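You operate a simulated robot arm through the tools that you are given. There is no shell and no other tool. Be economical: measure what you need, move in short steps, check, and stop when the job is done.

You are at the controls of a simulated robot arm. One attempt, no reset.

## Task
Put the box that says "clips" from the top of the sauce table on top of the carton there and the box labelled "gloves" on top of the dustpan. Put the brush on the shelf under the side table. Put two of the small square pots from the top of the sauce bench on the end table. Do these in any order. Set down upright: box.

Only the result counts: the job must be done as asked and must still hold three seconds after the hand-in. Knocking over, shifting, dropping, spilling or breaking anything else fails it.

## Robot
A 7-joint arm with a fingered hand on a trunk, on a base that drives. Base frame: it is fixed to the floor where the robot stands at the start and does not move with it; the origin is under the middle of the robot, x ahead of it, y to its left, z up. Units: mm, degrees, N and s.
With the tool pointing down near the work surface it reaches from about 320 to 840 mm from the robot's upright axis, wherever it stands. Its first joint turns from -143.0 to 143.0 degrees. Places, roughly: brush [1000, -2250, 1000]; carton (11x15x9 cm) [600, -600, 900]; end table [-1100, -1200, 900]; shelf under the side table [700, -2300, 300]; small square pot (7x7x5 cm) [-3000, -2600, 900]. Payload 3 kg.
Tool frame: the origin (TCP) lies between the finger pads and is the grasp point; the fingertips stand 26 mm ahead of it; z points along the fingers, y is the line along which they close. Largest opening 148 mm; the body of the gripper starts 73 mm behind the TCP. The gripper is a hand of 3 fingers: y runs from the thumb to the fingers, the wrist lies at [0, 0, -229] in the tool frame, and closing takes about 1.5 s.
Orientation is that of the tool frame in the base frame, as [roll, pitch, yaw] about the fixed x, y, z axes, in that order (R = Rz(yaw) Ry(pitch) Rx(roll)). With the fingers straight down and closing along the base's y, the tool's x points along the base's -x, its y along +y and its z along -z.

## Interface
- The arm moves only by the tool send_rows. Its argument "deltas" is a list of rows, each an object (a shift or turn left out is 0, a gripper value left out holds the last) with "translation": the shift along the tool's x, y, z in mm, a list of three; "rot": the turn, a rotation vector about the tool's x, y, z in rad, a list of three. In form: [{"translation": [dx, dy, dz], "rot": [wx, wy, wz]}, ...]. A call has 1 to 20 rows; each row is the pose to reach, as a shift and turn from the pose commanded when the call began, along the tool's axes at that moment. "hand" is the closure in counts, from 0 (fully open) to 255 (shut), set as the call begins (left out, the last holds). Each row takes 0.2 s and may step no farther than 50 mm and 8.6 degrees from the row before; otherwise, or with a gripper value out of range, the whole call is refused. A pose out of reach is approached as far as the arm can. The call stops where the force on the tool passes 40 N (or 10 N more than at its start, if that is more) or the arm is blocked; 0.2 s more then pass. Each finger travels about 153 mm/s and halts on what it meets, pressing with about 24 N; the grip force reading is that of the motor and also rises with nothing between the fingers. The clock runs only during rows and for 0.2 s after the last one: add rows that repeat a pose to give the fingers time. The reply holds the time, the measured pose of the TCP, the force on the tool along the base axes, the opening and the grip force, in the units named above and with some noise, with the torque about the TCP (base axes, N m) and any sound that the robot's microphone picked up.
- Cameras (640 x 400 px; columns grow to the right, rows downward): "scene" is now at [145.7, -14.6, 1884.2]; the picture's right is [-0.11, -0.99, -0.00], its down [-0.84, 0.10, -0.54] and it looks along [0.54, -0.06, -0.84] (base axes); focal length 256 px, centre (320, 200). "wrist" rides on the gripper at [68, -39, -90] in the tool frame; the picture's right is [0.50, 0.87, 0.00], its down [-0.66, 0.38, -0.65] and it looks along [-0.57, 0.33, 0.76] (tool axes); focal length 222 px, centre (320, 200). There is no depth. A picture from a camera that has moved, and an enlarged one, comes with that camera's place and axes in the base frame and with its lens. The place of the scene camera against the robot may be out by one fixed shift of up to 12 mm in any direction.
- camera(camera): a new picture of that camera. No time passes.
- move_column(by): slides the trunk up (or, below 0, down) by that many mm; the arm and the scene camera ride with it, the base frame stays. It gives what a move gives, with no picture.
- base_move(legs): drives the robot by 1 to 6 legs, each [ahead, left, turn to the left] in mm, mm and degrees, along the robot's own axes; the way and the turn of a leg run together, so that a leg with both is an arc; at most 1500 mm and 180 degrees a leg. The arm and the cameras ride along, it lands a little off, and it stops where it bumps. It gives what a move gives.
- curl_fingers(finger1, finger2, thumb_bend): sets how far each is bent, from 0 (flat) to 1 (curled in); at 0.3 the hand is open as for a grip, at 0.7 the pads meet at the TCP. One left out holds its place. A second passes; each finger stops where it meets its share of the squeeze, and holds until it gets a number again. A gripper value or a shape takes the hand back. It gives what a move gives, with no picture; readings hold the bend of each and the force on the fingers (four entries, about 0 where the hand has none), thumb and palm.
- preshape(shape): the hand has 3 fingers and takes this shape, open, in about a second: jaw (thumb against the fingers, like two jaws); tri (thumb and two fingers); tip (a fingertip pinch); poke (one finger out to press); point (the index stretched); flat (the hand flat); cup (the hand cupped); fist (a fist). The gripper value then closes the fingers along that shape, each until it touches; the sizes above hold for jaw. It gives what a move gives, with no picture.
- aim_head(pan, tilt): turns the head with the scene camera to pan (to the left, within 86 degrees either way) and tilt (down, from -29 to 69), counted from straight ahead of the robot. It gives what a move gives.
- enlarge(camera, box): a new picture of the part [left, top, right, bottom] of that camera's present view, enlarged. No time passes.
- job_done(): hands the job in; it is judged then, once.

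Work in short steps. Places have to be worked out from the pictures, the camera data and where the tool is seen: move nearer, look again, correct. Check each grasp and each placing, and mend what went wrong. You have 165 turns and 108 pictures in all, those below and enlarged ones among them. Open the gripper and draw the arm clear of the work before you hand the job in, unless the task says otherwise; then end with one line.

The tools are called after "Emit:" by a JSON object that holds its "fn" and its "kwargs". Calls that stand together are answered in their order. send_rows: Moves the arm, as the interface text tells. Its arguments: {"type":"object","properties":{"deltas":{"type":"array","items":{"type":"object","properties":{"translation":{"type":"array","items":{"type":"number"}},"rot":{"type":"array","items":{"type":"number"}}}}},"hand":{"type":"number"}},"required":["deltas"]} The other tools are called the same way: move_column (by) slides the trunk up or down; preshape (shape) gives the hand a shape; curl_fingers (finger1, finger2, thumb_bend) moves the fingers one by one; base_move (legs) drives the base; aim_head (pan, tilt) turns the head that bears the scene camera; camera (camera) takes a picture; enlarge (camera, box) takes an enlarged picture of a part of a camera's view; job_done () hands the job in.

At the start:

```text
clock: 0.0
ee_pos: [897.5, -107.8, 1130.1]
tool_rot: [-180.0, 0.0, 180.0]
force: [-0.5, 0.1, 0.7]
torque: [0.04, 0.01, -0.02]
width: 147.9
finger_force: 0.0
shape: jaw
bend: [0.3, 0.3, 0.3]
finger forces: [0.0, 0.1, 0.1, 0.1, 0.1, 0.0]
trunk travel left (down, up): [-825.0, 65.0]
robot x, y, heading: [-0.4, 0.6, 0.2]
head pan, tilt: [-6.5, 57.3]
```

scene: 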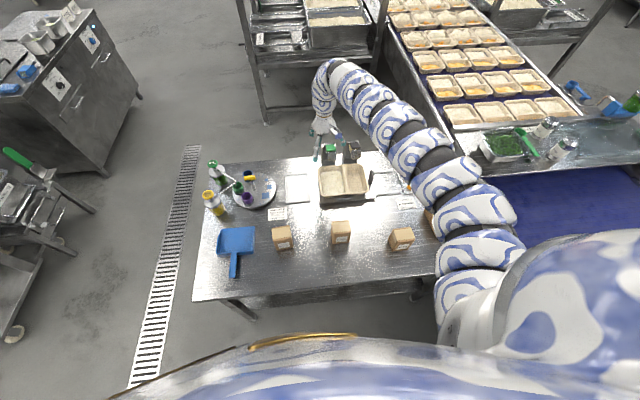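
wrist: 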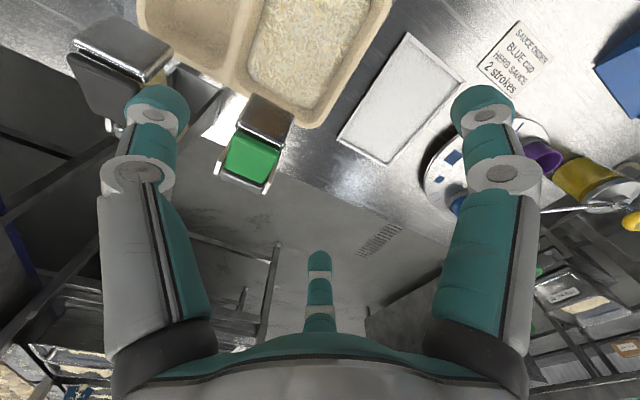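

I start by enlarging the table to read the labels on the small boxes.

Emit:
{"fn": "enlarge", "kwargs": {"camera": "scene", "box": [190, 150, 450, 312]}}

Emit:
{"fn": "aim_head", "kwargs": {"pan": -45, "tilt": 50}}

Emit:
{"fn": "camera", "kwargs": {"camera": "scene"}}

```text
2.46 times, centred on (320, 231) of scene
camera zoom: at [145.7, -14.6, 1884.2], right [-0.11, -0.99, 0.0], down [-0.84, 0.1, -0.54], along [0.54, -0.06, -0.84], focal length 630 px, centre (320, 124)
```

zoom: 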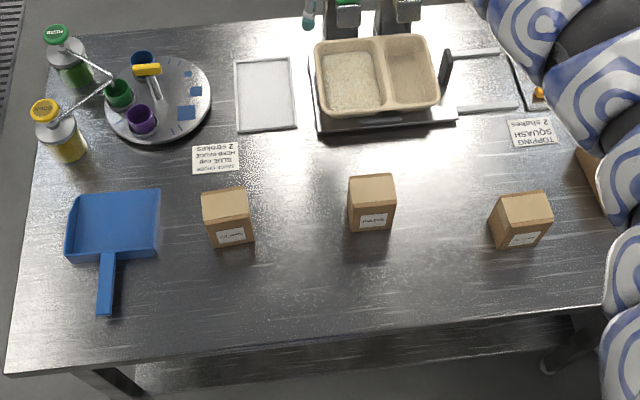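

```text
clock: 1.1
ee_pos: [897.4, -108.1, 1131.3]
tool_rot: [179.9, 0.1, -180.0]
force: [-0.5, -0.2, -0.7]
torque: [-0.06, 0.02, -0.01]
width: 147.8
finger_force: 0.1
shape: jaw
bend: [0.3, 0.3, 0.3]
finger forces: [0.1, 0.0, 0.1, 0.0, 0.1, 0.1]
trunk travel left (down, up): [-825.0, 65.0]
robot x, y, heading: [-1.3, 0.1, -0.3]
head pan, tilt: [-45.0, 50.0]
```

```text
104 pictures are left
camera scene: at [131.1, -61.0, 1893.6], right [-0.71, -0.71, 0.0], down [-0.54, 0.54, -0.64], along [0.45, -0.45, -0.77], focal length 256 px, centre (320, 200)
```

scene: 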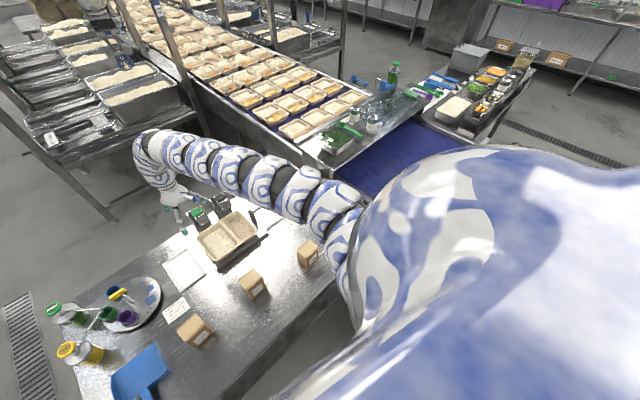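

The labels need a tighter zoom; I zoom on each box from this view.

Emit:
{"fn": "enlarge", "kwargs": {"camera": "scene", "box": [170, 230, 330, 350]}}

Emit:
{"fn": "aim_head", "kwargs": {"pan": -6.5, "tilt": 66}}

Emit:
{"fn": "enlarge", "kwargs": {"camera": "scene", "box": [260, 160, 420, 260]}}

```text
3.33 times, centred on (250, 290) of scene
camera zoom: at [131.1, -61.0, 1893.6], right [-0.71, -0.71, 0.0], down [-0.54, 0.54, -0.64], along [0.45, -0.45, -0.77], focal length 853 px, centre (553, -100)
```

zoom: 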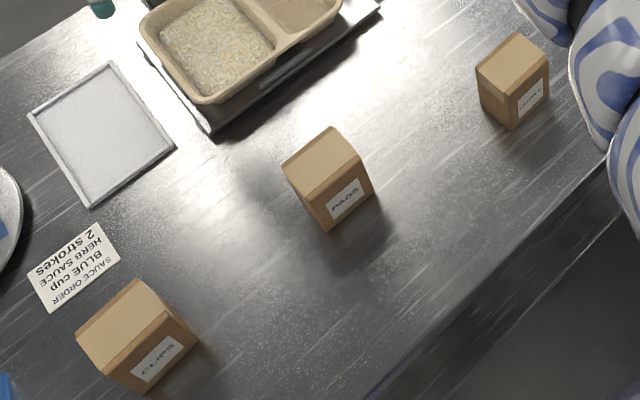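

```text
clock: 2.1
ee_pos: [898.5, -107.9, 1130.6]
tool_rot: [180.0, 0.0, 180.0]
force: [-0.3, -0.4, -0.1]
torque: [0.05, -0.02, 0.01]
width: 148.3
finger_force: 0.1
shape: jaw
bend: [0.3, 0.3, 0.3]
finger forces: [0.0, 0.1, 0.0, 0.0, 0.1, 0.0]
trunk travel left (down, up): [-825.0, 65.0]
robot x, y, heading: [0.7, 0.3, -0.0]
head pan, tilt: [-6.5, 66.0]
```

```text
4.00 times, centred on (340, 210) of scene
camera zoom: at [135.7, -13.5, 1874.5], right [-0.11, -0.99, 0.0], down [-0.91, 0.1, -0.41], along [0.4, -0.05, -0.91], focal length 1024 px, centre (240, 160)
```

zoom: 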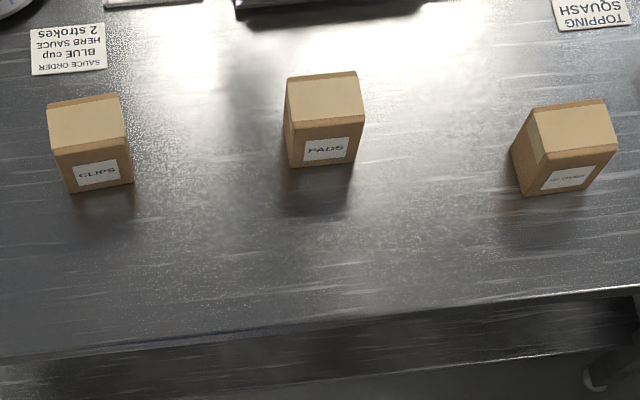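

Left is CLIPS, middle PADS; I check that the right one is GLOVES.

Emit:
{"fn": "enlarge", "kwargs": {"camera": "scene", "box": [384, 180, 424, 212]}}

Emit:
{"fn": "camera", "kwargs": {"camera": "scene"}}

```text
12.50 times, centred on (404, 196) of scene
camera zoom: at [135.7, -13.5, 1874.5], right [-0.11, -0.99, 0.0], down [-0.91, 0.1, -0.41], along [0.4, -0.05, -0.91], focal length 3200 px, centre (-730, 250)
```

zoom: 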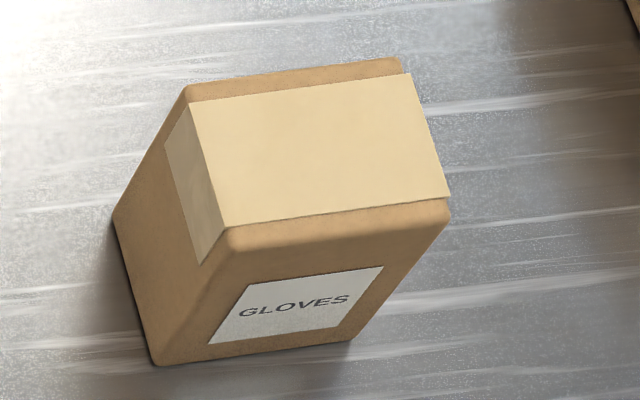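

```text
100 pictures are left
camera scene: at [135.7, -13.5, 1874.5], right [-0.11, -0.99, 0.0], down [-0.91, 0.1, -0.41], along [0.4, -0.05, -0.91], focal length 256 px, centre (320, 200)
```

scene: 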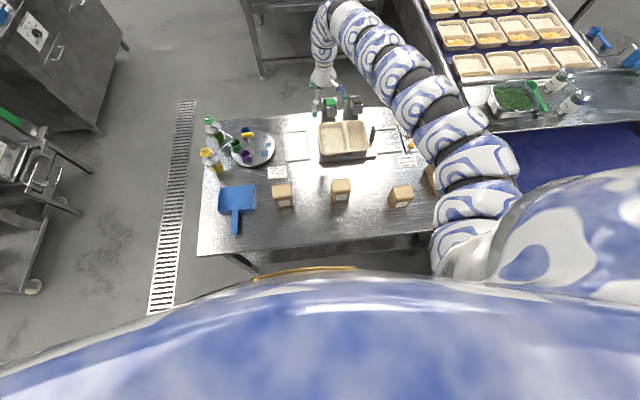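

Boxes: clips ≈ [609, 89], pads ≈ [608,-155], gloves ≈ [539,-397]; dustpan ≈ [620, 290]. The wrist picture seems to show three fingers spread; I set the jaw shape and look again from a place over the clips box (tool moved back and left).

Emit:
{"fn": "preshape", "kwargs": {"shape": "jaw"}}

Emit:
{"fn": "send_rows", "kwargs": {"deltas": [{"translation": [40, 30, 0]}, {"translation": [80, 60, 0]}, {"translation": [120, 90, 0]}, {"translation": [160, 120, 0]}, {"translation": [200, 150, 0]}, {"translation": [240, 180, 0]}, {"translation": [288, 197, 0]}, {"translation": [288, 197, 0]}]}}

Emit:
{"fn": "camera", "kwargs": {"camera": "wrist"}}

Emit:
{"fn": "camera", "kwargs": {"camera": "scene"}}

```text
clock: 3.0
ee_pos: [898.4, -108.0, 1130.1]
tool_rot: [180.0, -0.1, -180.0]
force: [-0.4, 0.3, 0.3]
torque: [-0.02, 0.03, 0.04]
width: 147.8
finger_force: 0.1
shape: jaw
bend: [0.3, 0.3, 0.3]
finger forces: [0.1, 0.0, 0.0, 0.1, 0.0, 0.1]
trunk travel left (down, up): [-825.0, 65.0]
robot x, y, heading: [-3.6, -0.7, 0.3]
head pan, tilt: [-6.5, 66.0]
```

```text
refused: row 7 steps farther than a row can; nothing moved
```

```text
99 pictures are left
camera wrist: at [831.6, -146.9, 1220.6], right [-0.5, 0.87, 0.0], down [0.66, 0.38, 0.65], along [0.57, 0.33, -0.76], focal length 222 px, centre (320, 200)
```

wrist: 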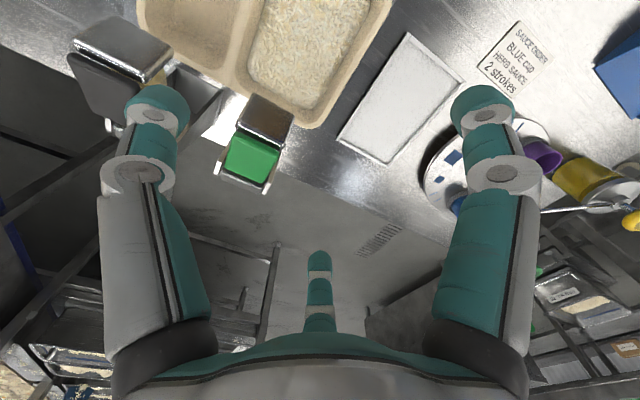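

```text
98 pictures are left
camera scene: at [135.6, -13.4, 1874.5], right [-0.11, -0.99, 0.0], down [-0.91, 0.1, -0.41], along [0.4, -0.05, -0.91], focal length 256 px, centre (320, 200)
```

scene: 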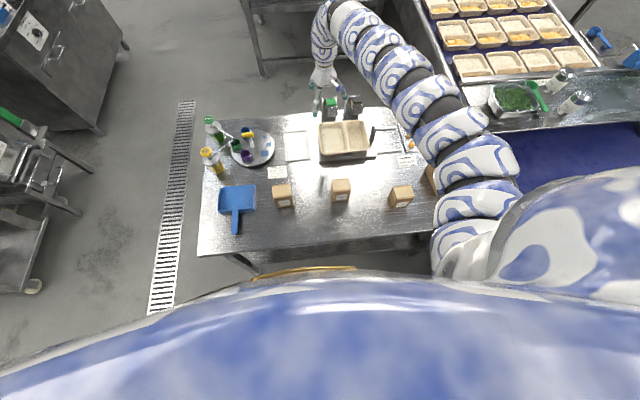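

The fingers do look spread three ways. I move over the clips box in legal steps, with a look on the way.

Emit:
{"fn": "send_rows", "kwargs": {"deltas": [{"translation": [36, 24, -10]}, {"translation": [72, 49, -20]}, {"translation": [108, 73, -20]}, {"translation": [144, 98, -20]}, {"translation": [180, 123, -20]}, {"translation": [216, 148, -20]}, {"translation": [252, 172, -20]}, {"translation": [289, 197, -20]}, {"translation": [289, 197, -20]}]}}

Emit:
{"fn": "camera", "kwargs": {"camera": "wrist"}}

Emit:
{"fn": "camera", "kwargs": {"camera": "scene"}}

```text
clock: 5.0
ee_pos: [713.2, 144.4, 1095.3]
tool_rot: [-180.0, -0.1, 180.0]
force: [0.5, 0.4, -0.5]
torque: [0.05, 0.03, 0.0]
width: 148.0
finger_force: 0.0
shape: jaw
bend: [0.3, 0.3, 0.3]
finger forces: [0.1, 0.0, 0.0, 0.0, 0.0, 0.0]
out of reach, approached as far as the arm can: row 3, 4, 5, 6, 7, 8, 9
trunk travel left (down, up): [-825.0, 65.0]
robot x, y, heading: [-0.0, -1.7, -0.0]
head pan, tilt: [-6.5, 66.0]
```

```text
97 pictures are left
camera wrist: at [647.3, 105.2, 1184.7], right [-0.5, 0.87, 0.0], down [0.66, 0.38, 0.65], along [0.56, 0.33, -0.76], focal length 222 px, centre (320, 200)
```

wrist: 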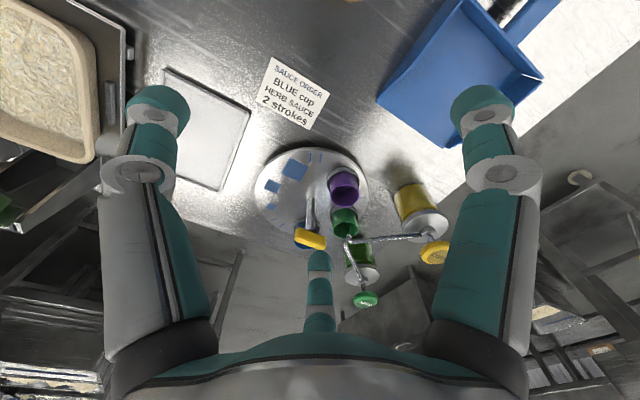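

```text
96 pictures are left
camera scene: at [136.3, -15.4, 1874.4], right [-0.11, -0.99, 0.0], down [-0.91, 0.1, -0.41], along [0.4, -0.04, -0.91], focal length 256 px, centre (320, 200)
```

scene: 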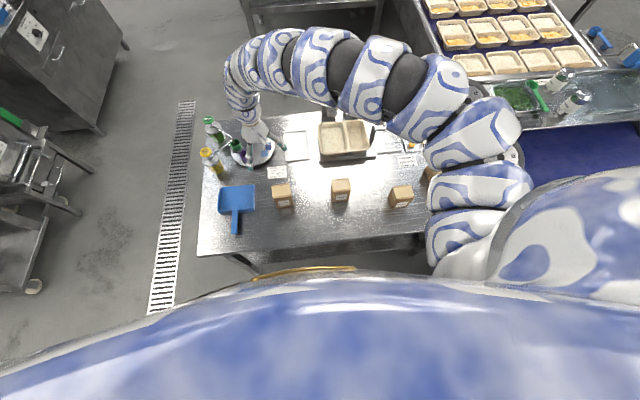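

The arm can't fold in that close this high; instead I use the base: drive back 104 and right 55 so the tool sits over the clips box, then test a half closure to see how the fingers move.

Emit:
{"fn": "base_move", "kwargs": {"legs": [[-104, -55, 0]]}}

Emit:
{"fn": "send_rows", "kwargs": {"deltas": [{"translation": [0, 0, 0]}, {"translation": [0, 0, 0]}, {"translation": [0, 0, 0]}, {"translation": [0, 0, 0]}], "hand": 140}}

Emit:
{"fn": "camera", "kwargs": {"camera": "wrist"}}

Emit:
{"fn": "camera", "kwargs": {"camera": "scene"}}

```text
clock: 6.2
ee_pos: [608.9, 89.6, 1097.0]
tool_rot: [179.9, -0.1, -179.8]
force: [-1.0, -0.8, 0.8]
torque: [0.02, -0.05, 0.01]
width: 148.1
finger_force: 0.1
shape: jaw
bend: [0.3, 0.3, 0.3]
finger forces: [0.0, 0.0, 0.1, 0.0, 0.1, 0.0]
trunk travel left (down, up): [-825.0, 65.0]
robot x, y, heading: [-102.8, -53.5, 0.5]
head pan, tilt: [-6.5, 66.0]
```

```text
clock: 7.2
ee_pos: [610.3, 91.1, 1094.4]
tool_rot: [-179.9, -0.1, 180.0]
force: [-0.3, -0.3, 0.1]
torque: [0.02, 0.01, 0.0]
width: 67.4
finger_force: 0.0
shape: jaw
bend: [0.38, 0.38, 0.7]
finger forces: [0.2, 0.1, 0.0, 0.1, 0.0, 0.0]
trunk travel left (down, up): [-825.0, 65.0]
robot x, y, heading: [-104.6, -60.3, 0.0]
head pan, tilt: [-6.5, 66.0]
```

```text
95 pictures are left
camera wrist: at [543.8, 51.9, 1184.8], right [-0.5, 0.87, 0.0], down [0.66, 0.38, 0.65], along [0.56, 0.33, -0.76], focal length 222 px, centre (320, 200)
```

wrist: 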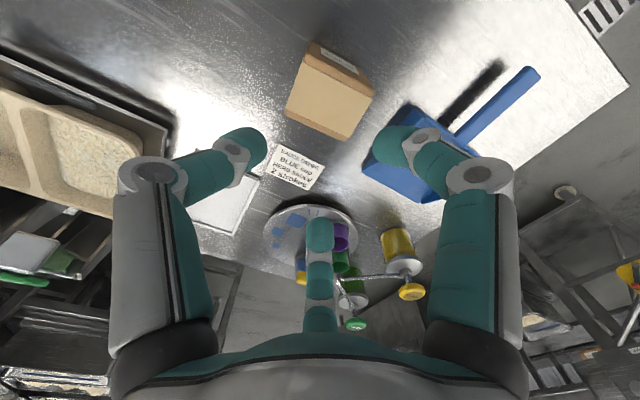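

```text
94 pictures are left
camera scene: at [32.6, -68.2, 1874.5], right [-0.11, -0.99, 0.0], down [-0.91, 0.1, -0.41], along [0.4, -0.05, -0.91], focal length 256 px, centre (320, 200)
```

scene: 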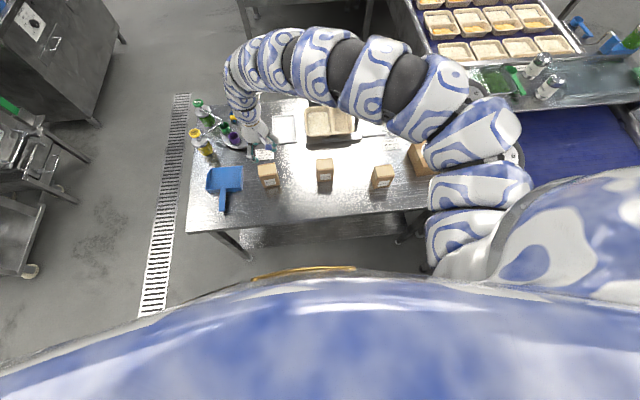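

The wrist camera puts the box nearer x≈592, y≈92. I enlarge the wrist view to fix its corners and height.

Emit:
{"fn": "enlarge", "kwargs": {"camera": "wrist", "box": [250, 20, 410, 160]}}

Emit:
{"fn": "enlarge", "kwargs": {"camera": "scene", "box": [180, 90, 460, 250]}}

```text
2.86 times, centred on (330, 90) of wrist
camera zoom: at [543.8, 51.9, 1184.8], right [-0.5, 0.87, 0.0], down [0.66, 0.38, 0.65], along [0.56, 0.33, -0.76], focal length 635 px, centre (291, 514)
```

zoom: 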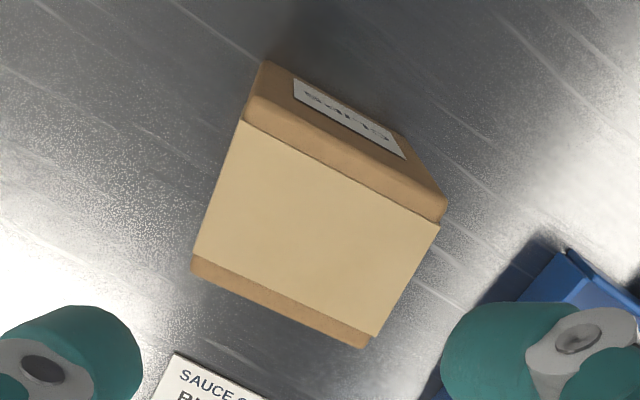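

```text
2.29 times, centred on (320, 170) of scene
camera zoom: at [32.6, -68.2, 1874.5], right [-0.11, -0.99, 0.0], down [-0.91, 0.1, -0.41], along [0.4, -0.05, -0.91], focal length 585 px, centre (320, 269)
```

zoom: 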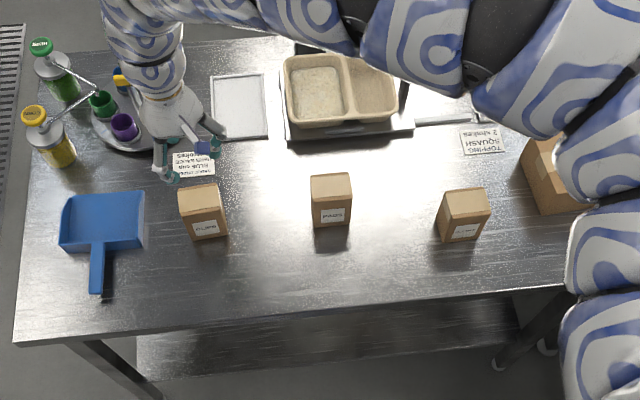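

Estimates of height disagree between cameras; I open the hand, descend 50 mm (still well clear) and triangulate with a second wrist view.

Emit:
{"fn": "send_rows", "kwargs": {"deltas": [{"translation": [0, 0, 25]}, {"translation": [0, 0, 50]}, {"translation": [0, 0, 50]}, {"translation": [0, 0, 50]}, {"translation": [0, 0, 50]}], "hand": 0}}

Emit:
{"fn": "enlarge", "kwargs": {"camera": "wrist", "box": [210, 0, 430, 140]}}

```text
clock: 8.4
ee_pos: [610.4, 91.0, 1045.2]
tool_rot: [-179.9, 0.0, -179.8]
force: [-0.1, 0.3, 0.1]
torque: [-0.02, 0.0, 0.01]
width: 147.9
finger_force: 0.0
shape: jaw
bend: [0.3, 0.3, 0.3]
finger forces: [0.1, 0.1, 0.0, 0.1, 0.0, 0.1]
trunk travel left (down, up): [-825.0, 65.0]
robot x, y, heading: [-100.8, -54.5, 0.1]
head pan, tilt: [-6.5, 66.0]
```

```text
2.86 times, centred on (320, 70) of wrist
camera zoom: at [544.1, 51.7, 1135.5], right [-0.5, 0.87, 0.0], down [0.66, 0.38, 0.65], along [0.56, 0.33, -0.76], focal length 635 px, centre (320, 571)
```

zoom: 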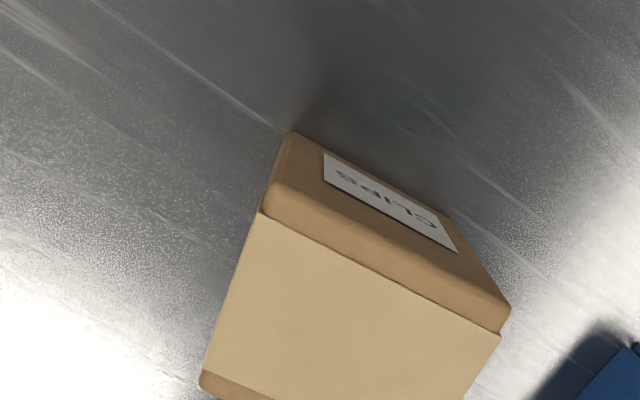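

Two views agree: box base front edge runs (574,58)–(566,123), so centre ≈ (594, 93), turned about +7°, top ≈ 960. I align and descend to TCP z ≈ 928.

Emit:
{"fn": "send_rows", "kwargs": {"deltas": [{"translation": [16, 2, 0], "rot": [0, 0, -0.12]}, {"translation": [16, 2, 40], "rot": [0, 0, -0.12]}, {"translation": [16, 2, 80], "rot": [0, 0, -0.12]}, {"translation": [16, 2, 117], "rot": [0, 0, -0.12]}, {"translation": [16, 2, 117], "rot": [0, 0, -0.12]}]}}

Emit:
{"fn": "camera", "kwargs": {"camera": "wrist"}}

```text
clock: 9.6
ee_pos: [592.9, 93.0, 929.0]
tool_rot: [-180.0, -0.1, -172.9]
force: [0.3, -0.5, 0.1]
torque: [0.0, -0.02, 0.0]
width: 148.2
finger_force: 0.1
shape: jaw
bend: [0.3, 0.3, 0.3]
finger forces: [0.0, 0.0, 0.0, 0.0, 0.0, 0.1]
trunk travel left (down, up): [-825.0, 65.0]
robot x, y, heading: [-102.3, -55.3, 0.2]
head pan, tilt: [-6.5, 66.0]
```

```text
90 pictures are left
camera wrist: at [532.1, 47.1, 1017.9], right [-0.6, 0.8, 0.0], down [0.61, 0.46, 0.65], along [0.52, 0.39, -0.76], focal length 222 px, centre (320, 200)
```

wrist: 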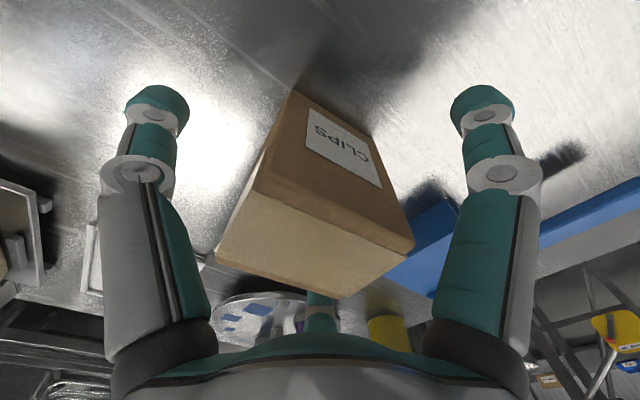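

The box stands between the three fingers. I close and hold.

Emit:
{"fn": "send_rows", "kwargs": {"deltas": [{"translation": [0, 0, 0]}, {"translation": [0, 0, 0]}, {"translation": [0, 0, 0]}, {"translation": [0, 0, 0]}, {"translation": [0, 0, 0]}, {"translation": [0, 0, 0]}, {"translation": [0, 0, 0]}, {"translation": [0, 0, 0]}], "hand": 255}}

Emit:
{"fn": "camera", "kwargs": {"camera": "wrist"}}

```text
clock: 11.4
ee_pos: [593.2, 93.0, 926.8]
tool_rot: [180.0, -0.1, -173.1]
force: [0.0, -0.1, -0.4]
torque: [0.03, 0.03, 0.01]
width: 63.5
finger_force: 24.2
shape: jaw
bend: [0.77, 0.35, 0.7]
finger forces: [19.8, 18.7, 0.1, 0.0, 21.4, 0.0]
trunk travel left (down, up): [-825.0, 65.0]
robot x, y, heading: [-101.7, -56.4, 0.0]
head pan, tilt: [-6.5, 66.0]
```

```text
89 pictures are left
camera wrist: at [532.4, 47.2, 1017.8], right [-0.6, 0.8, 0.0], down [0.61, 0.46, 0.65], along [0.52, 0.39, -0.76], focal length 222 px, centre (320, 200)
```

wrist: 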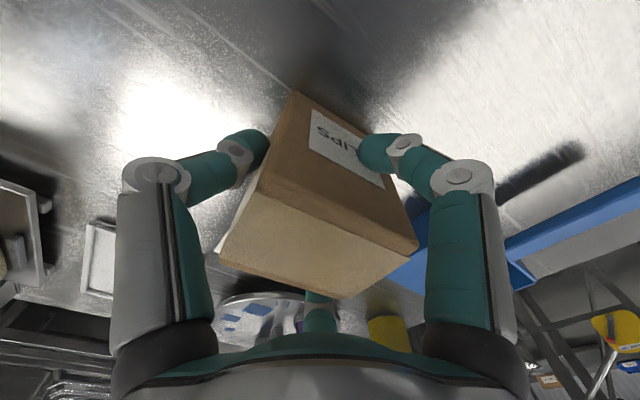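

Gripped at about 24 N with all three digits touching. I lift 120 mm and look with the scene camera toward the carton.

Emit:
{"fn": "send_rows", "kwargs": {"deltas": [{"translation": [0, 0, -15]}, {"translation": [0, 0, -40]}, {"translation": [0, 0, -70]}, {"translation": [0, 0, -100]}, {"translation": [0, 0, -120]}, {"translation": [0, 0, -120]}]}}

Emit:
{"fn": "camera", "kwargs": {"camera": "wrist"}}

Emit:
{"fn": "aim_head", "kwargs": {"pan": -30, "tilt": 60}}

Emit:
{"fn": "camera", "kwargs": {"camera": "scene"}}

```text
clock: 12.8
ee_pos: [594.6, 92.6, 1049.6]
tool_rot: [-180.0, -0.2, -173.1]
force: [0.3, 0.6, -1.8]
torque: [-0.02, 0.03, 0.02]
width: 62.9
finger_force: 24.1
shape: jaw
bend: [0.77, 0.35, 0.7]
finger forces: [19.9, 18.8, 0.0, 0.0, 21.1, 0.0]
trunk travel left (down, up): [-825.0, 65.0]
robot x, y, heading: [-103.7, -57.3, -0.1]
head pan, tilt: [-6.5, 66.0]
```

```text
88 pictures are left
camera wrist: at [532.5, 46.2, 1139.2], right [-0.6, 0.8, 0.0], down [0.61, 0.46, 0.65], along [0.52, 0.39, -0.76], focal length 222 px, centre (320, 200)
```

wrist: 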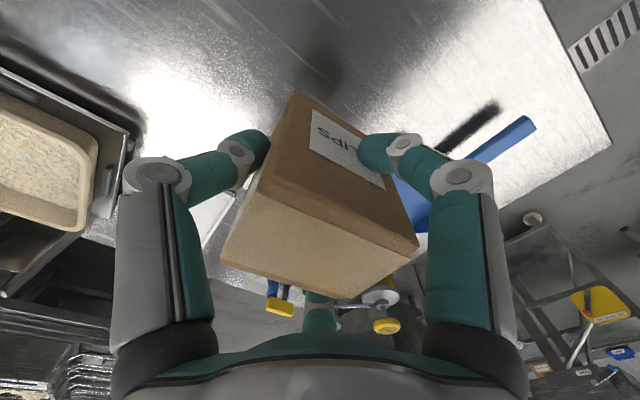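

```text
clock: 13.7
ee_pos: [594.6, 94.4, 1048.4]
tool_rot: [179.9, -0.1, -173.1]
force: [0.4, 0.1, -1.9]
torque: [0.0, 0.02, 0.02]
width: 62.9
finger_force: 24.0
shape: jaw
bend: [0.77, 0.35, 0.7]
finger forces: [19.9, 18.8, 0.0, 0.0, 20.9, 0.0]
trunk travel left (down, up): [-825.0, 65.0]
robot x, y, heading: [-100.1, -52.5, 0.1]
head pan, tilt: [-30.0, 60.0]
```

```text
87 pictures are left
camera scene: at [31.4, -94.8, 1881.0], right [-0.5, -0.87, 0.0], down [-0.75, 0.43, -0.5], along [0.43, -0.25, -0.87], focal length 256 px, centre (320, 200)
```

scene: 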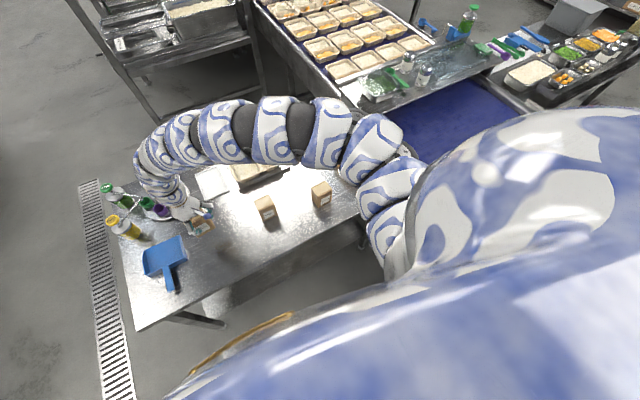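

Box is held firmly. Before driving right I raise the trunk for clearance over the other boxes and check the right side with the head.

Emit:
{"fn": "move_column", "kwargs": {"by": 60}}

Emit:
{"fn": "aim_head", "kwargs": {"pan": -75, "tilt": 35}}

Emit:
{"fn": "camera", "kwargs": {"camera": "scene"}}

```text
clock: 14.7
ee_pos: [593.6, 93.9, 1109.4]
tool_rot: [180.0, -0.1, -173.0]
force: [0.6, -0.4, -1.5]
torque: [0.01, 0.02, -0.01]
width: 63.0
finger_force: 24.1
shape: jaw
bend: [0.77, 0.35, 0.7]
finger forces: [19.9, 18.8, 0.0, 0.0, 20.8, 0.0]
trunk travel left (down, up): [-885.0, 5.0]
robot x, y, heading: [-106.9, -53.9, -0.0]
head pan, tilt: [-30.0, 60.0]
```

```text
clock: 15.8
ee_pos: [593.9, 94.6, 1110.0]
tool_rot: [180.0, 0.0, -173.2]
force: [-0.4, 0.4, -2.0]
torque: [-0.01, 0.04, 0.0]
width: 63.0
finger_force: 23.8
shape: jaw
bend: [0.77, 0.35, 0.7]
finger forces: [19.8, 18.9, 0.0, 0.1, 20.9, 0.0]
trunk travel left (down, up): [-885.0, 5.0]
robot x, y, heading: [-101.3, -54.0, 0.1]
head pan, tilt: [-75.0, 35.0]
```

```text
86 pictures are left
camera scene: at [-3.5, -146.6, 1975.3], right [-0.97, -0.26, 0.0], down [-0.15, 0.55, -0.82], along [0.21, -0.79, -0.57], focal length 256 px, centre (320, 200)
```

scene: 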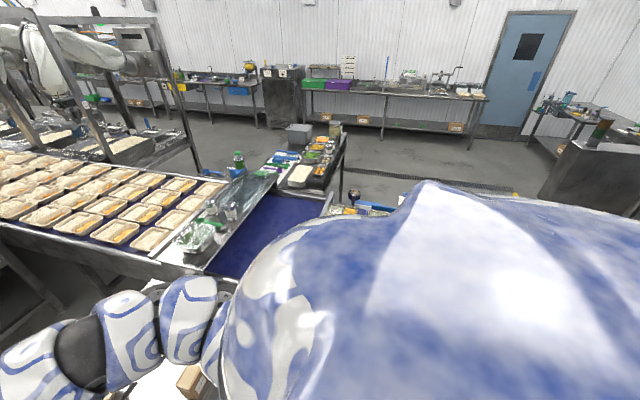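

The conveyor stays beyond y≈-900 near the table, so a 300 mm sideways drive is clear. I drive right and look with the wrist camera.

Emit:
{"fn": "base_move", "kwargs": {"legs": [[0, -300, 0]]}}

Emit:
{"fn": "aim_head", "kwargs": {"pan": -45, "tilt": 60}}

Emit:
{"fn": "camera", "kwargs": {"camera": "scene"}}

Emit:
{"fn": "camera", "kwargs": {"camera": "wrist"}}

```text
clock: 17.9
ee_pos: [592.6, -213.8, 1109.5]
tool_rot: [180.0, -0.1, -173.5]
force: [-0.3, 0.3, -2.1]
torque: [0.01, 0.01, 0.0]
width: 63.2
finger_force: 24.2
shape: jaw
bend: [0.77, 0.35, 0.7]
finger forces: [19.9, 18.9, 0.0, 0.0, 21.0, 0.0]
trunk travel left (down, up): [-885.0, 5.0]
robot x, y, heading: [-102.0, -352.9, -0.3]
head pan, tilt: [-75.0, 35.0]
```

```text
clock: 18.8
ee_pos: [593.3, -212.4, 1109.0]
tool_rot: [179.9, -0.1, -173.4]
force: [-0.6, -0.1, -1.3]
torque: [0.0, 0.03, 0.01]
width: 63.2
finger_force: 24.3
shape: jaw
bend: [0.77, 0.35, 0.7]
finger forces: [19.9, 18.7, 0.1, 0.1, 21.0, 0.0]
trunk travel left (down, up): [-885.0, 5.0]
robot x, y, heading: [-102.4, -352.7, -0.0]
head pan, tilt: [-45.0, 60.0]
```

```text
85 pictures are left
camera scene: at [19.8, -410.2, 1941.1], right [-0.71, -0.7, 0.0], down [-0.61, 0.62, -0.5], along [0.35, -0.36, -0.87], focal length 256 px, centre (320, 200)
```

scene: 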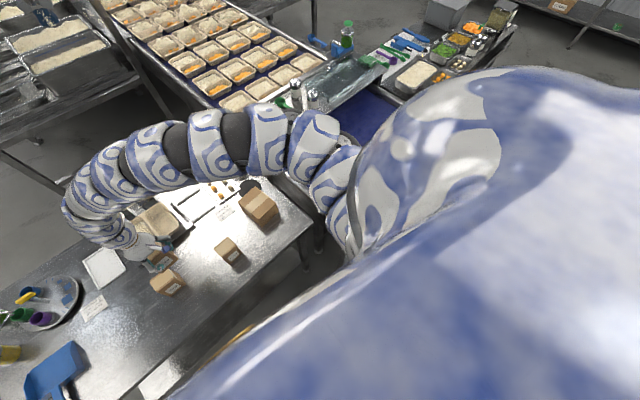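

```text
84 pictures are left
camera wrist: at [532.6, -258.0, 1199.3], right [-0.6, 0.8, 0.0], down [0.61, 0.45, 0.65], along [0.52, 0.39, -0.76], focal length 222 px, centre (320, 200)
```

wrist: 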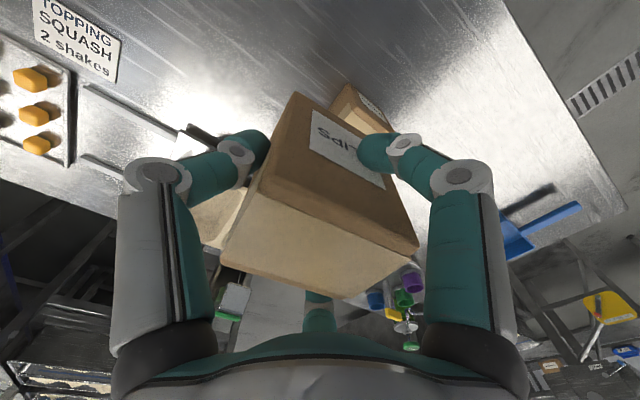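

The carton is visible now near (595, -600). I enlarge it along with the "topping squash" sign, which both cameras see, to calibrate.

Emit:
{"fn": "enlarge", "kwargs": {"camera": "scene", "box": [130, 170, 310, 290]}}

Emit:
{"fn": "enlarge", "kwargs": {"camera": "wrist", "box": [0, 0, 160, 100]}}

```text
3.33 times, centred on (220, 230) of scene
camera zoom: at [19.8, -410.2, 1941.1], right [-0.71, -0.7, 0.0], down [-0.61, 0.62, -0.5], along [0.35, -0.36, -0.87], focal length 853 px, centre (653, 100)
```

zoom: 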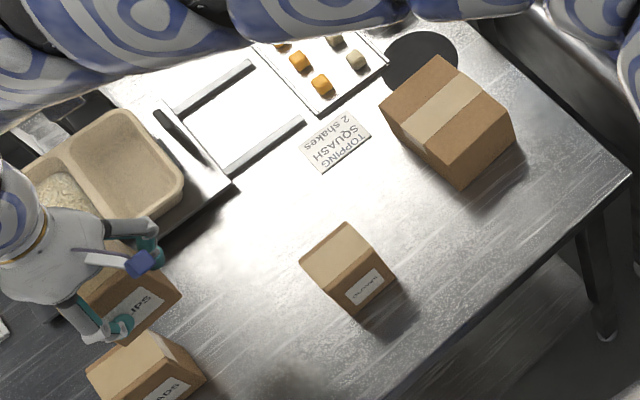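

```text
4.00 times, centred on (80, 50) of wrist
camera zoom: at [532.6, -258.0, 1199.3], right [-0.6, 0.8, 0.0], down [0.61, 0.45, 0.65], along [0.52, 0.39, -0.76], focal length 888 px, centre (1280, 800)
```

zoom: 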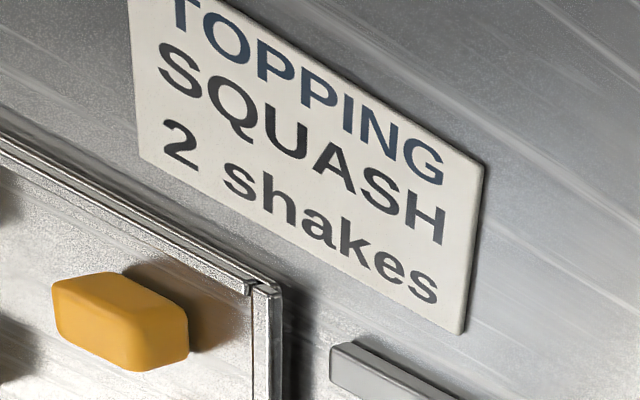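

Scene calibration is good (offset only ≈ +6, +5). I enlarge the carton itself.

Emit:
{"fn": "enlarge", "kwargs": {"camera": "scene", "box": [236, 180, 292, 232]}}

```text
7.69 times, centred on (264, 206) of scene
camera zoom: at [19.8, -410.2, 1941.1], right [-0.71, -0.7, 0.0], down [-0.61, 0.62, -0.5], along [0.35, -0.36, -0.87], focal length 1970 px, centre (751, 154)
```

zoom: 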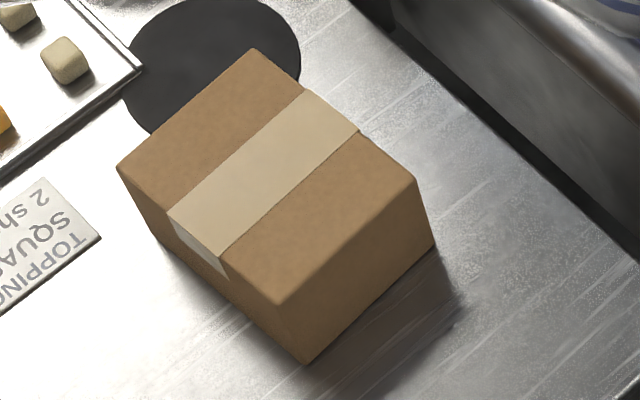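

Carton top centre ≈ (619, -602), aligned about 5°, top ≈ 945. I carry the box there at height.

Emit:
{"fn": "send_rows", "kwargs": {"deltas": [{"translation": [2, -43, 0]}, {"translation": [4, -87, 0]}, {"translation": [7, -130, 0]}, {"translation": [9, -173, 0]}, {"translation": [11, -216, 0]}, {"translation": [13, -260, 0]}, {"translation": [15, -303, 0]}, {"translation": [17, -346, 0]}, {"translation": [20, -389, 0]}, {"translation": [20, -389, 0]}, {"translation": [20, -389, 0]}]}}

Emit:
{"fn": "camera", "kwargs": {"camera": "scene"}}

Emit:
{"fn": "camera", "kwargs": {"camera": "wrist"}}

```text
clock: 21.2
ee_pos: [646.5, -601.5, 1084.1]
tool_rot: [179.9, -0.2, -173.5]
force: [-1.1, 0.4, -2.0]
torque: [0.01, 0.04, 0.01]
width: 62.7
finger_force: 23.7
shape: jaw
bend: [0.77, 0.35, 0.7]
finger forces: [19.9, 18.9, 0.1, 0.0, 20.8, 0.1]
out of reach, approached as far as the arm can: row 2, 3, 4, 5, 6, 7, 8, 9, 10, 11
trunk travel left (down, up): [-885.0, 5.0]
robot x, y, heading: [-104.9, -354.8, -0.3]
head pan, tilt: [-45.0, 60.0]
```

```text
80 pictures are left
camera scene: at [19.6, -411.1, 1941.0], right [-0.71, -0.7, 0.0], down [-0.61, 0.62, -0.5], along [0.35, -0.36, -0.87], focal length 256 px, centre (320, 200)
```

scene: 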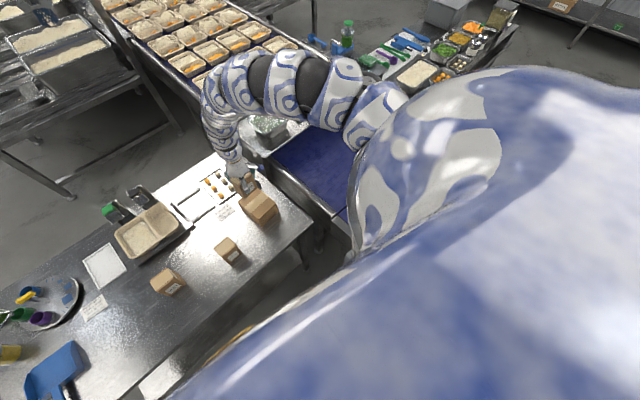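

```text
79 pictures are left
camera wrist: at [584.6, -648.3, 1174.8], right [-0.6, 0.8, 0.0], down [0.61, 0.45, 0.65], along [0.52, 0.39, -0.76], focal length 222 px, centre (320, 200)
```

wrist: 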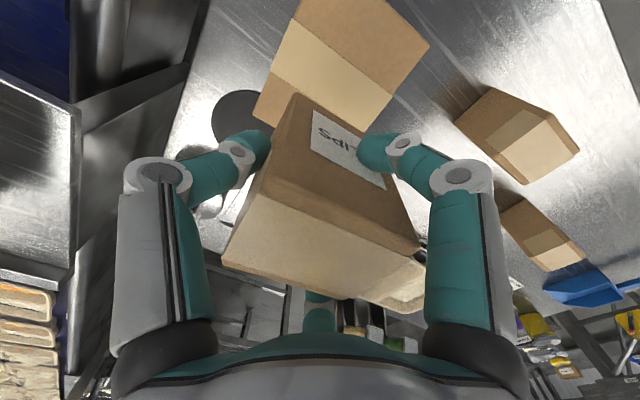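

The wrist view confirms the carton corner (≈550,-559), hence its centre ≈ (619,-602). I shift back 27 mm while descending 50.

Emit:
{"fn": "send_rows", "kwargs": {"deltas": [{"translation": [5, 0, 20]}, {"translation": [15, 1, 40]}, {"translation": [27, 3, 52]}, {"translation": [27, 3, 52]}, {"translation": [27, 3, 52]}]}}

Emit:
{"fn": "camera", "kwargs": {"camera": "wrist"}}

Emit:
{"fn": "enlarge", "kwargs": {"camera": "scene", "box": [200, 150, 310, 240]}}

```text
clock: 22.4
ee_pos: [619.5, -600.6, 1033.4]
tool_rot: [-180.0, 0.0, -173.5]
force: [0.3, -0.1, -1.1]
torque: [-0.02, 0.01, 0.0]
width: 62.4
finger_force: 24.5
shape: jaw
bend: [0.77, 0.35, 0.7]
finger forces: [19.9, 18.8, 0.1, 0.1, 20.3, 0.0]
trunk travel left (down, up): [-885.0, 5.0]
robot x, y, heading: [-103.4, -354.1, -0.2]
head pan, tilt: [-45.0, 60.0]
```

```text
78 pictures are left
camera wrist: at [558.8, -646.5, 1124.1], right [-0.6, 0.8, 0.0], down [0.61, 0.45, 0.65], along [0.52, 0.39, -0.76], focal length 222 px, centre (320, 200)
```

wrist: 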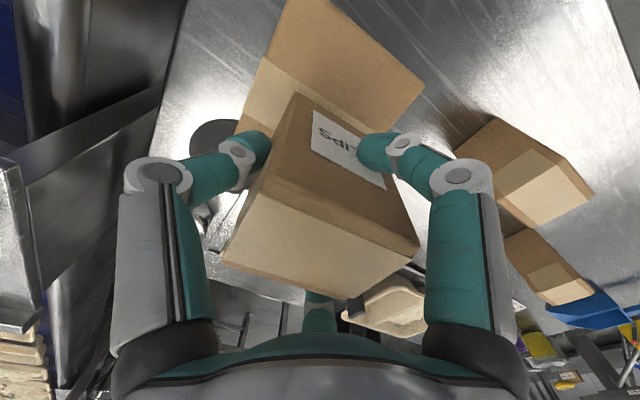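

```text
4.44 times, centred on (255, 195) of scene
camera zoom: at [19.8, -410.2, 1941.1], right [-0.71, -0.7, 0.0], down [-0.61, 0.62, -0.5], along [0.35, -0.36, -0.87], focal length 1138 px, centre (609, 222)
```

zoom: 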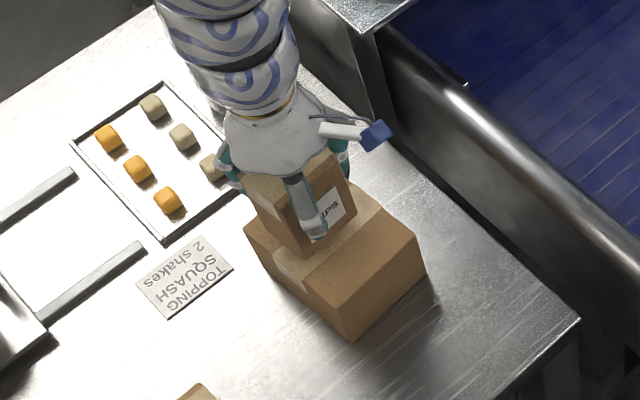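

It hovers about 18 mm above, slightly back-left of centre; I nudge (-12,-8) and lower gently.

Emit:
{"fn": "send_rows", "kwargs": {"deltas": [{"translation": [13, -7, 0]}, {"translation": [13, -7, 5]}, {"translation": [13, -7, 10]}, {"translation": [13, -7, 13]}, {"translation": [13, -7, 16]}, {"translation": [13, -7, 18]}, {"translation": [13, -7, 18]}]}}

Emit:
{"fn": "enlarge", "kwargs": {"camera": "scene", "box": [200, 150, 310, 240]}}

```text
clock: 24.0
ee_pos: [607.4, -610.4, 1015.9]
tool_rot: [-180.0, -0.1, -173.6]
force: [-0.3, -0.4, -1.5]
torque: [-0.02, 0.03, 0.02]
width: 62.0
finger_force: 24.4
shape: jaw
bend: [0.77, 0.35, 0.7]
finger forces: [19.9, 18.9, 0.1, 0.0, 20.3, 0.1]
out of reach, approached as far as the arm can: row 1
trunk travel left (down, up): [-885.0, 5.0]
robot x, y, heading: [-103.7, -354.1, -0.2]
head pan, tilt: [-45.0, 60.0]
```

```text
4.44 times, centred on (255, 195) of scene
camera zoom: at [19.7, -410.2, 1941.1], right [-0.71, -0.7, 0.0], down [-0.61, 0.62, -0.5], along [0.35, -0.36, -0.87], focal length 1138 px, centre (609, 222)
```

zoom: 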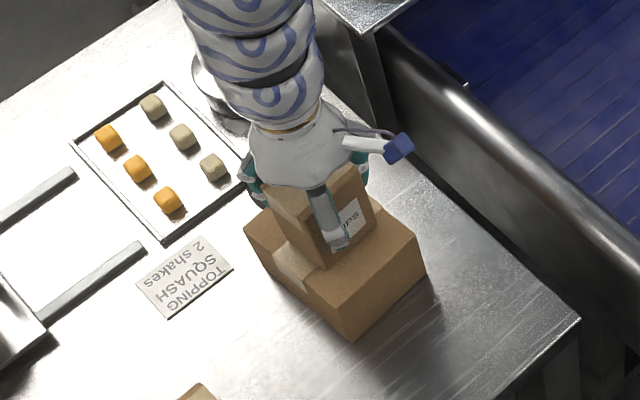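

Well centred now, no contact yet. I lower in 2 mm rows.

Emit:
{"fn": "send_rows", "kwargs": {"deltas": [{"translation": [0, 0, 2]}, {"translation": [0, 0, 4]}, {"translation": [0, 0, 6]}, {"translation": [0, 0, 8]}, {"translation": [0, 0, 8]}]}}

```text
clock: 25.2
ee_pos: [606.6, -611.3, 1010.3]
tool_rot: [180.0, 0.2, -173.4]
force: [3.8, -0.4, 35.7]
torque: [-0.1, -0.24, 0.17]
width: 63.4
finger_force: 23.7
shape: jaw
bend: [0.78, 0.35, 0.71]
finger forces: [23.9, 22.7, 0.0, 0.0, 26.2, 0.0]
trunk travel left (down, up): [-885.0, 5.0]
robot x, y, heading: [-102.7, -356.0, -0.5]
head pan, tilt: [-45.0, 60.0]
```

Contact with 36 N; I ease up 3 mm and open the hand.

Emit:
{"fn": "send_rows", "kwargs": {"deltas": [{"translation": [0, 0, -2]}, {"translation": [0, 0, -2.5]}]}}

Emit:
{"fn": "send_rows", "kwargs": {"deltas": [{"translation": [0, 0, 0]}, {"translation": [0, 0, 0]}, {"translation": [0, 0, 0]}, {"translation": [0, 0, 0]}, {"translation": [0, 0, 0]}], "hand": 0}}

Emit:
{"fn": "send_rows", "kwargs": {"deltas": [{"translation": [0, 0, -15]}, {"translation": [0, 0, -35]}, {"translation": [0, 0, -65]}, {"translation": [0, 0, -85]}, {"translation": [0, 0, -85]}]}}

Emit:
{"fn": "camera", "kwargs": {"camera": "wrist"}}

Emit:
{"fn": "enlarge", "kwargs": {"camera": "scene", "box": [130, 150, 310, 300]}}

```text
clock: 25.8
ee_pos: [605.2, -610.6, 1010.4]
tool_rot: [-179.9, -0.1, -173.3]
force: [4.4, -2.2, 17.9]
torque: [-0.12, -0.21, 0.14]
width: 63.6
finger_force: 24.9
shape: jaw
bend: [0.78, 0.35, 0.71]
finger forces: [23.1, 22.4, 0.0, 0.0, 25.4, 0.0]
trunk travel left (down, up): [-885.0, 5.0]
robot x, y, heading: [-104.3, -354.2, -0.4]
head pan, tilt: [-45.0, 60.0]
```

```text
clock: 27.0
ee_pos: [608.1, -610.4, 1010.1]
tool_rot: [-179.9, -0.1, -173.5]
force: [0.3, 0.7, -0.3]
torque: [-0.04, -0.05, 0.04]
width: 148.0
finger_force: 0.1
shape: jaw
bend: [0.3, 0.3, 0.3]
finger forces: [0.0, 0.0, 0.1, 0.1, 0.0, 0.0]
trunk travel left (down, up): [-885.0, 5.0]
robot x, y, heading: [-105.0, -352.4, -0.4]
head pan, tilt: [-45.0, 60.0]
```

```text
clock: 28.2
ee_pos: [630.8, -608.9, 1069.9]
tool_rot: [-180.0, -0.2, -173.5]
force: [0.4, 0.9, 0.8]
torque: [-0.01, 0.03, -0.04]
width: 147.7
finger_force: 0.0
shape: jaw
bend: [0.3, 0.3, 0.3]
finger forces: [0.0, 0.1, 0.0, 0.0, 0.0, 0.0]
out of reach, approached as far as the arm can: row 2, 3, 4, 5
trunk travel left (down, up): [-885.0, 5.0]
robot x, y, heading: [-101.3, -355.8, -0.2]
head pan, tilt: [-45.0, 60.0]
```

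```text
75 pictures are left
camera wrist: at [570.0, -655.9, 1160.3], right [-0.6, 0.8, 0.0], down [0.61, 0.45, 0.65], along [0.52, 0.39, -0.76], focal length 222 px, centre (320, 200)
```

wrist: 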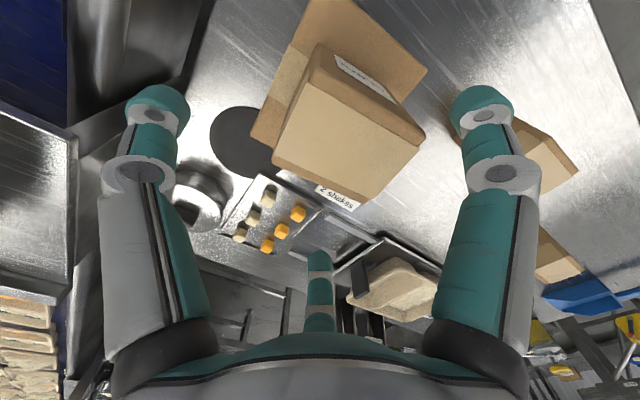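

```text
2.67 times, centred on (220, 225) of scene
camera zoom: at [19.5, -409.6, 1941.1], right [-0.71, -0.7, 0.0], down [-0.61, 0.62, -0.5], along [0.35, -0.36, -0.87], focal length 683 px, centre (587, 133)
```

zoom: 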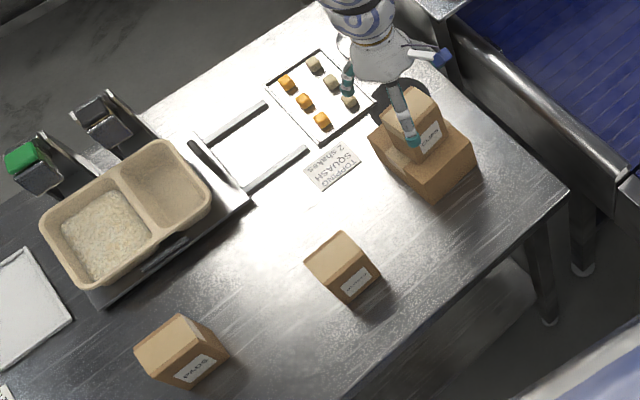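

Clips stands upright on the carton. To get clear I move the hand slightly left, then up and outward, before driving to the gloves box.

Emit:
{"fn": "send_rows", "kwargs": {"deltas": [{"translation": [-2, 20, 0]}, {"translation": [-15, 18, -20]}, {"translation": [-28, 17, -40]}, {"translation": [-42, 17, -60]}, {"translation": [-55, 17, -80]}, {"translation": [-55, 17, -80]}]}}

Emit:
{"fn": "camera", "kwargs": {"camera": "wrist"}}

```text
clock: 29.6
ee_pos: [690.9, -588.0, 1146.8]
tool_rot: [-179.9, -0.3, -173.5]
force: [-0.6, -1.1, 0.2]
torque: [-0.01, -0.01, 0.04]
width: 147.8
finger_force: 0.1
shape: jaw
bend: [0.3, 0.3, 0.3]
finger forces: [0.0, 0.0, 0.1, 0.0, 0.0, 0.0]
out of reach, approached as far as the arm can: row 3, 4, 5, 6
trunk travel left (down, up): [-885.0, 5.0]
robot x, y, heading: [-105.1, -355.1, -0.3]
head pan, tilt: [-45.0, 60.0]
```

```text
73 pictures are left
camera wrist: at [629.3, -634.0, 1237.4], right [-0.6, 0.8, 0.0], down [0.61, 0.45, 0.65], along [0.52, 0.39, -0.76], focal length 222 px, centre (320, 200)
```

wrist: 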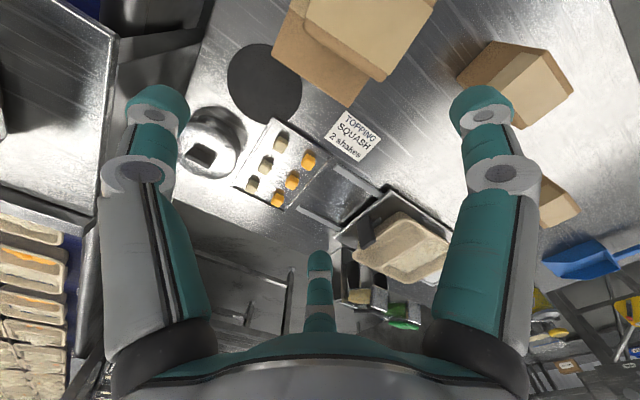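

Clear at tip height ≈1120. I drive (-158, +198) so the hand arrives over the gloves box, then look.

Emit:
{"fn": "base_move", "kwargs": {"legs": [[-158, 198, 0]]}}

Emit:
{"fn": "camera", "kwargs": {"camera": "wrist"}}

Emit:
{"fn": "enlarge", "kwargs": {"camera": "wrist", "box": [210, 0, 430, 140]}}

```text
clock: 31.4
ee_pos: [530.7, -393.0, 1148.0]
tool_rot: [-180.0, -0.1, -173.7]
force: [-0.4, 0.2, 0.1]
torque: [-0.02, 0.0, 0.0]
width: 147.7
finger_force: 0.0
shape: jaw
bend: [0.3, 0.3, 0.3]
finger forces: [0.0, 0.0, 0.0, 0.1, 0.0, 0.1]
trunk travel left (down, up): [-885.0, 5.0]
robot x, y, heading: [-262.5, -156.8, -0.7]
head pan, tilt: [-45.0, 60.0]
```

```text
72 pictures are left
camera wrist: at [469.4, -438.8, 1237.8], right [-0.59, 0.81, 0.0], down [0.61, 0.45, 0.65], along [0.52, 0.39, -0.76], focal length 222 px, centre (320, 200)
```

wrist: 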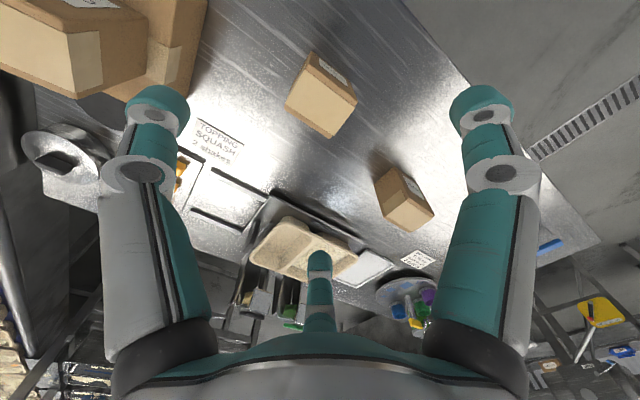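

```text
2.86 times, centred on (320, 70) of wrist
camera zoom: at [469.4, -438.8, 1237.8], right [-0.59, 0.81, 0.0], down [0.61, 0.45, 0.65], along [0.52, 0.39, -0.76], focal length 635 px, centre (320, 571)
```

zoom: 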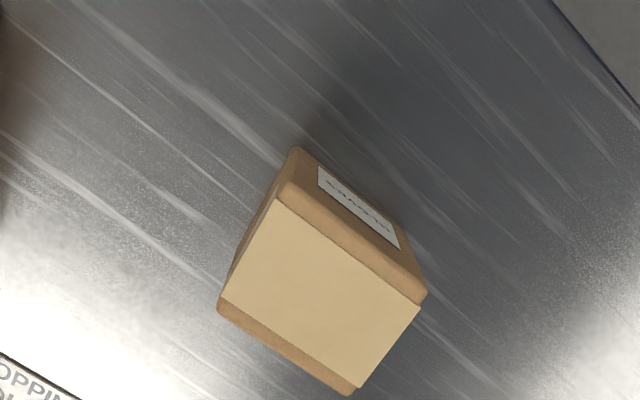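

Gloves box centre ≈ (537,-387), rotated ≈4°. I align and descend partly first, to z≈1030.

Emit:
{"fn": "send_rows", "kwargs": {"deltas": [{"translation": [-7, 5, 30], "rot": [0, 0, 0.03]}, {"translation": [-7, 5, 75], "rot": [0, 0, 0.03]}, {"translation": [-7, 5, 118], "rot": [0, 0, 0.03]}, {"translation": [-7, 5, 118], "rot": [0, 0, 0.03]}]}}

Emit:
{"fn": "camera", "kwargs": {"camera": "wrist"}}

```text
clock: 32.4
ee_pos: [535.3, -389.9, 1031.1]
tool_rot: [-179.9, -0.1, -175.5]
force: [0.1, -0.4, -0.2]
torque: [-0.01, -0.01, 0.01]
width: 147.8
finger_force: 0.1
shape: jaw
bend: [0.3, 0.3, 0.3]
finger forces: [0.1, 0.0, 0.0, 0.1, 0.1, 0.1]
trunk travel left (down, up): [-885.0, 5.0]
robot x, y, heading: [-266.1, -158.6, -0.5]
head pan, tilt: [-45.0, 60.0]
```

```text
70 pictures are left
camera wrist: at [472.3, -433.8, 1121.1], right [-0.57, 0.82, 0.0], down [0.63, 0.43, 0.65], along [0.54, 0.37, -0.76], focal length 222 px, centre (320, 200)
```

wrist: 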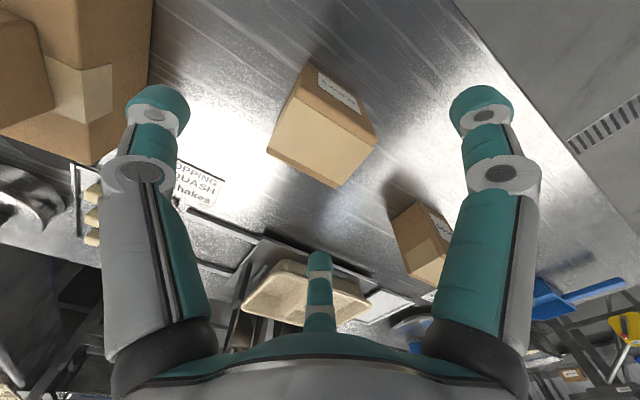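

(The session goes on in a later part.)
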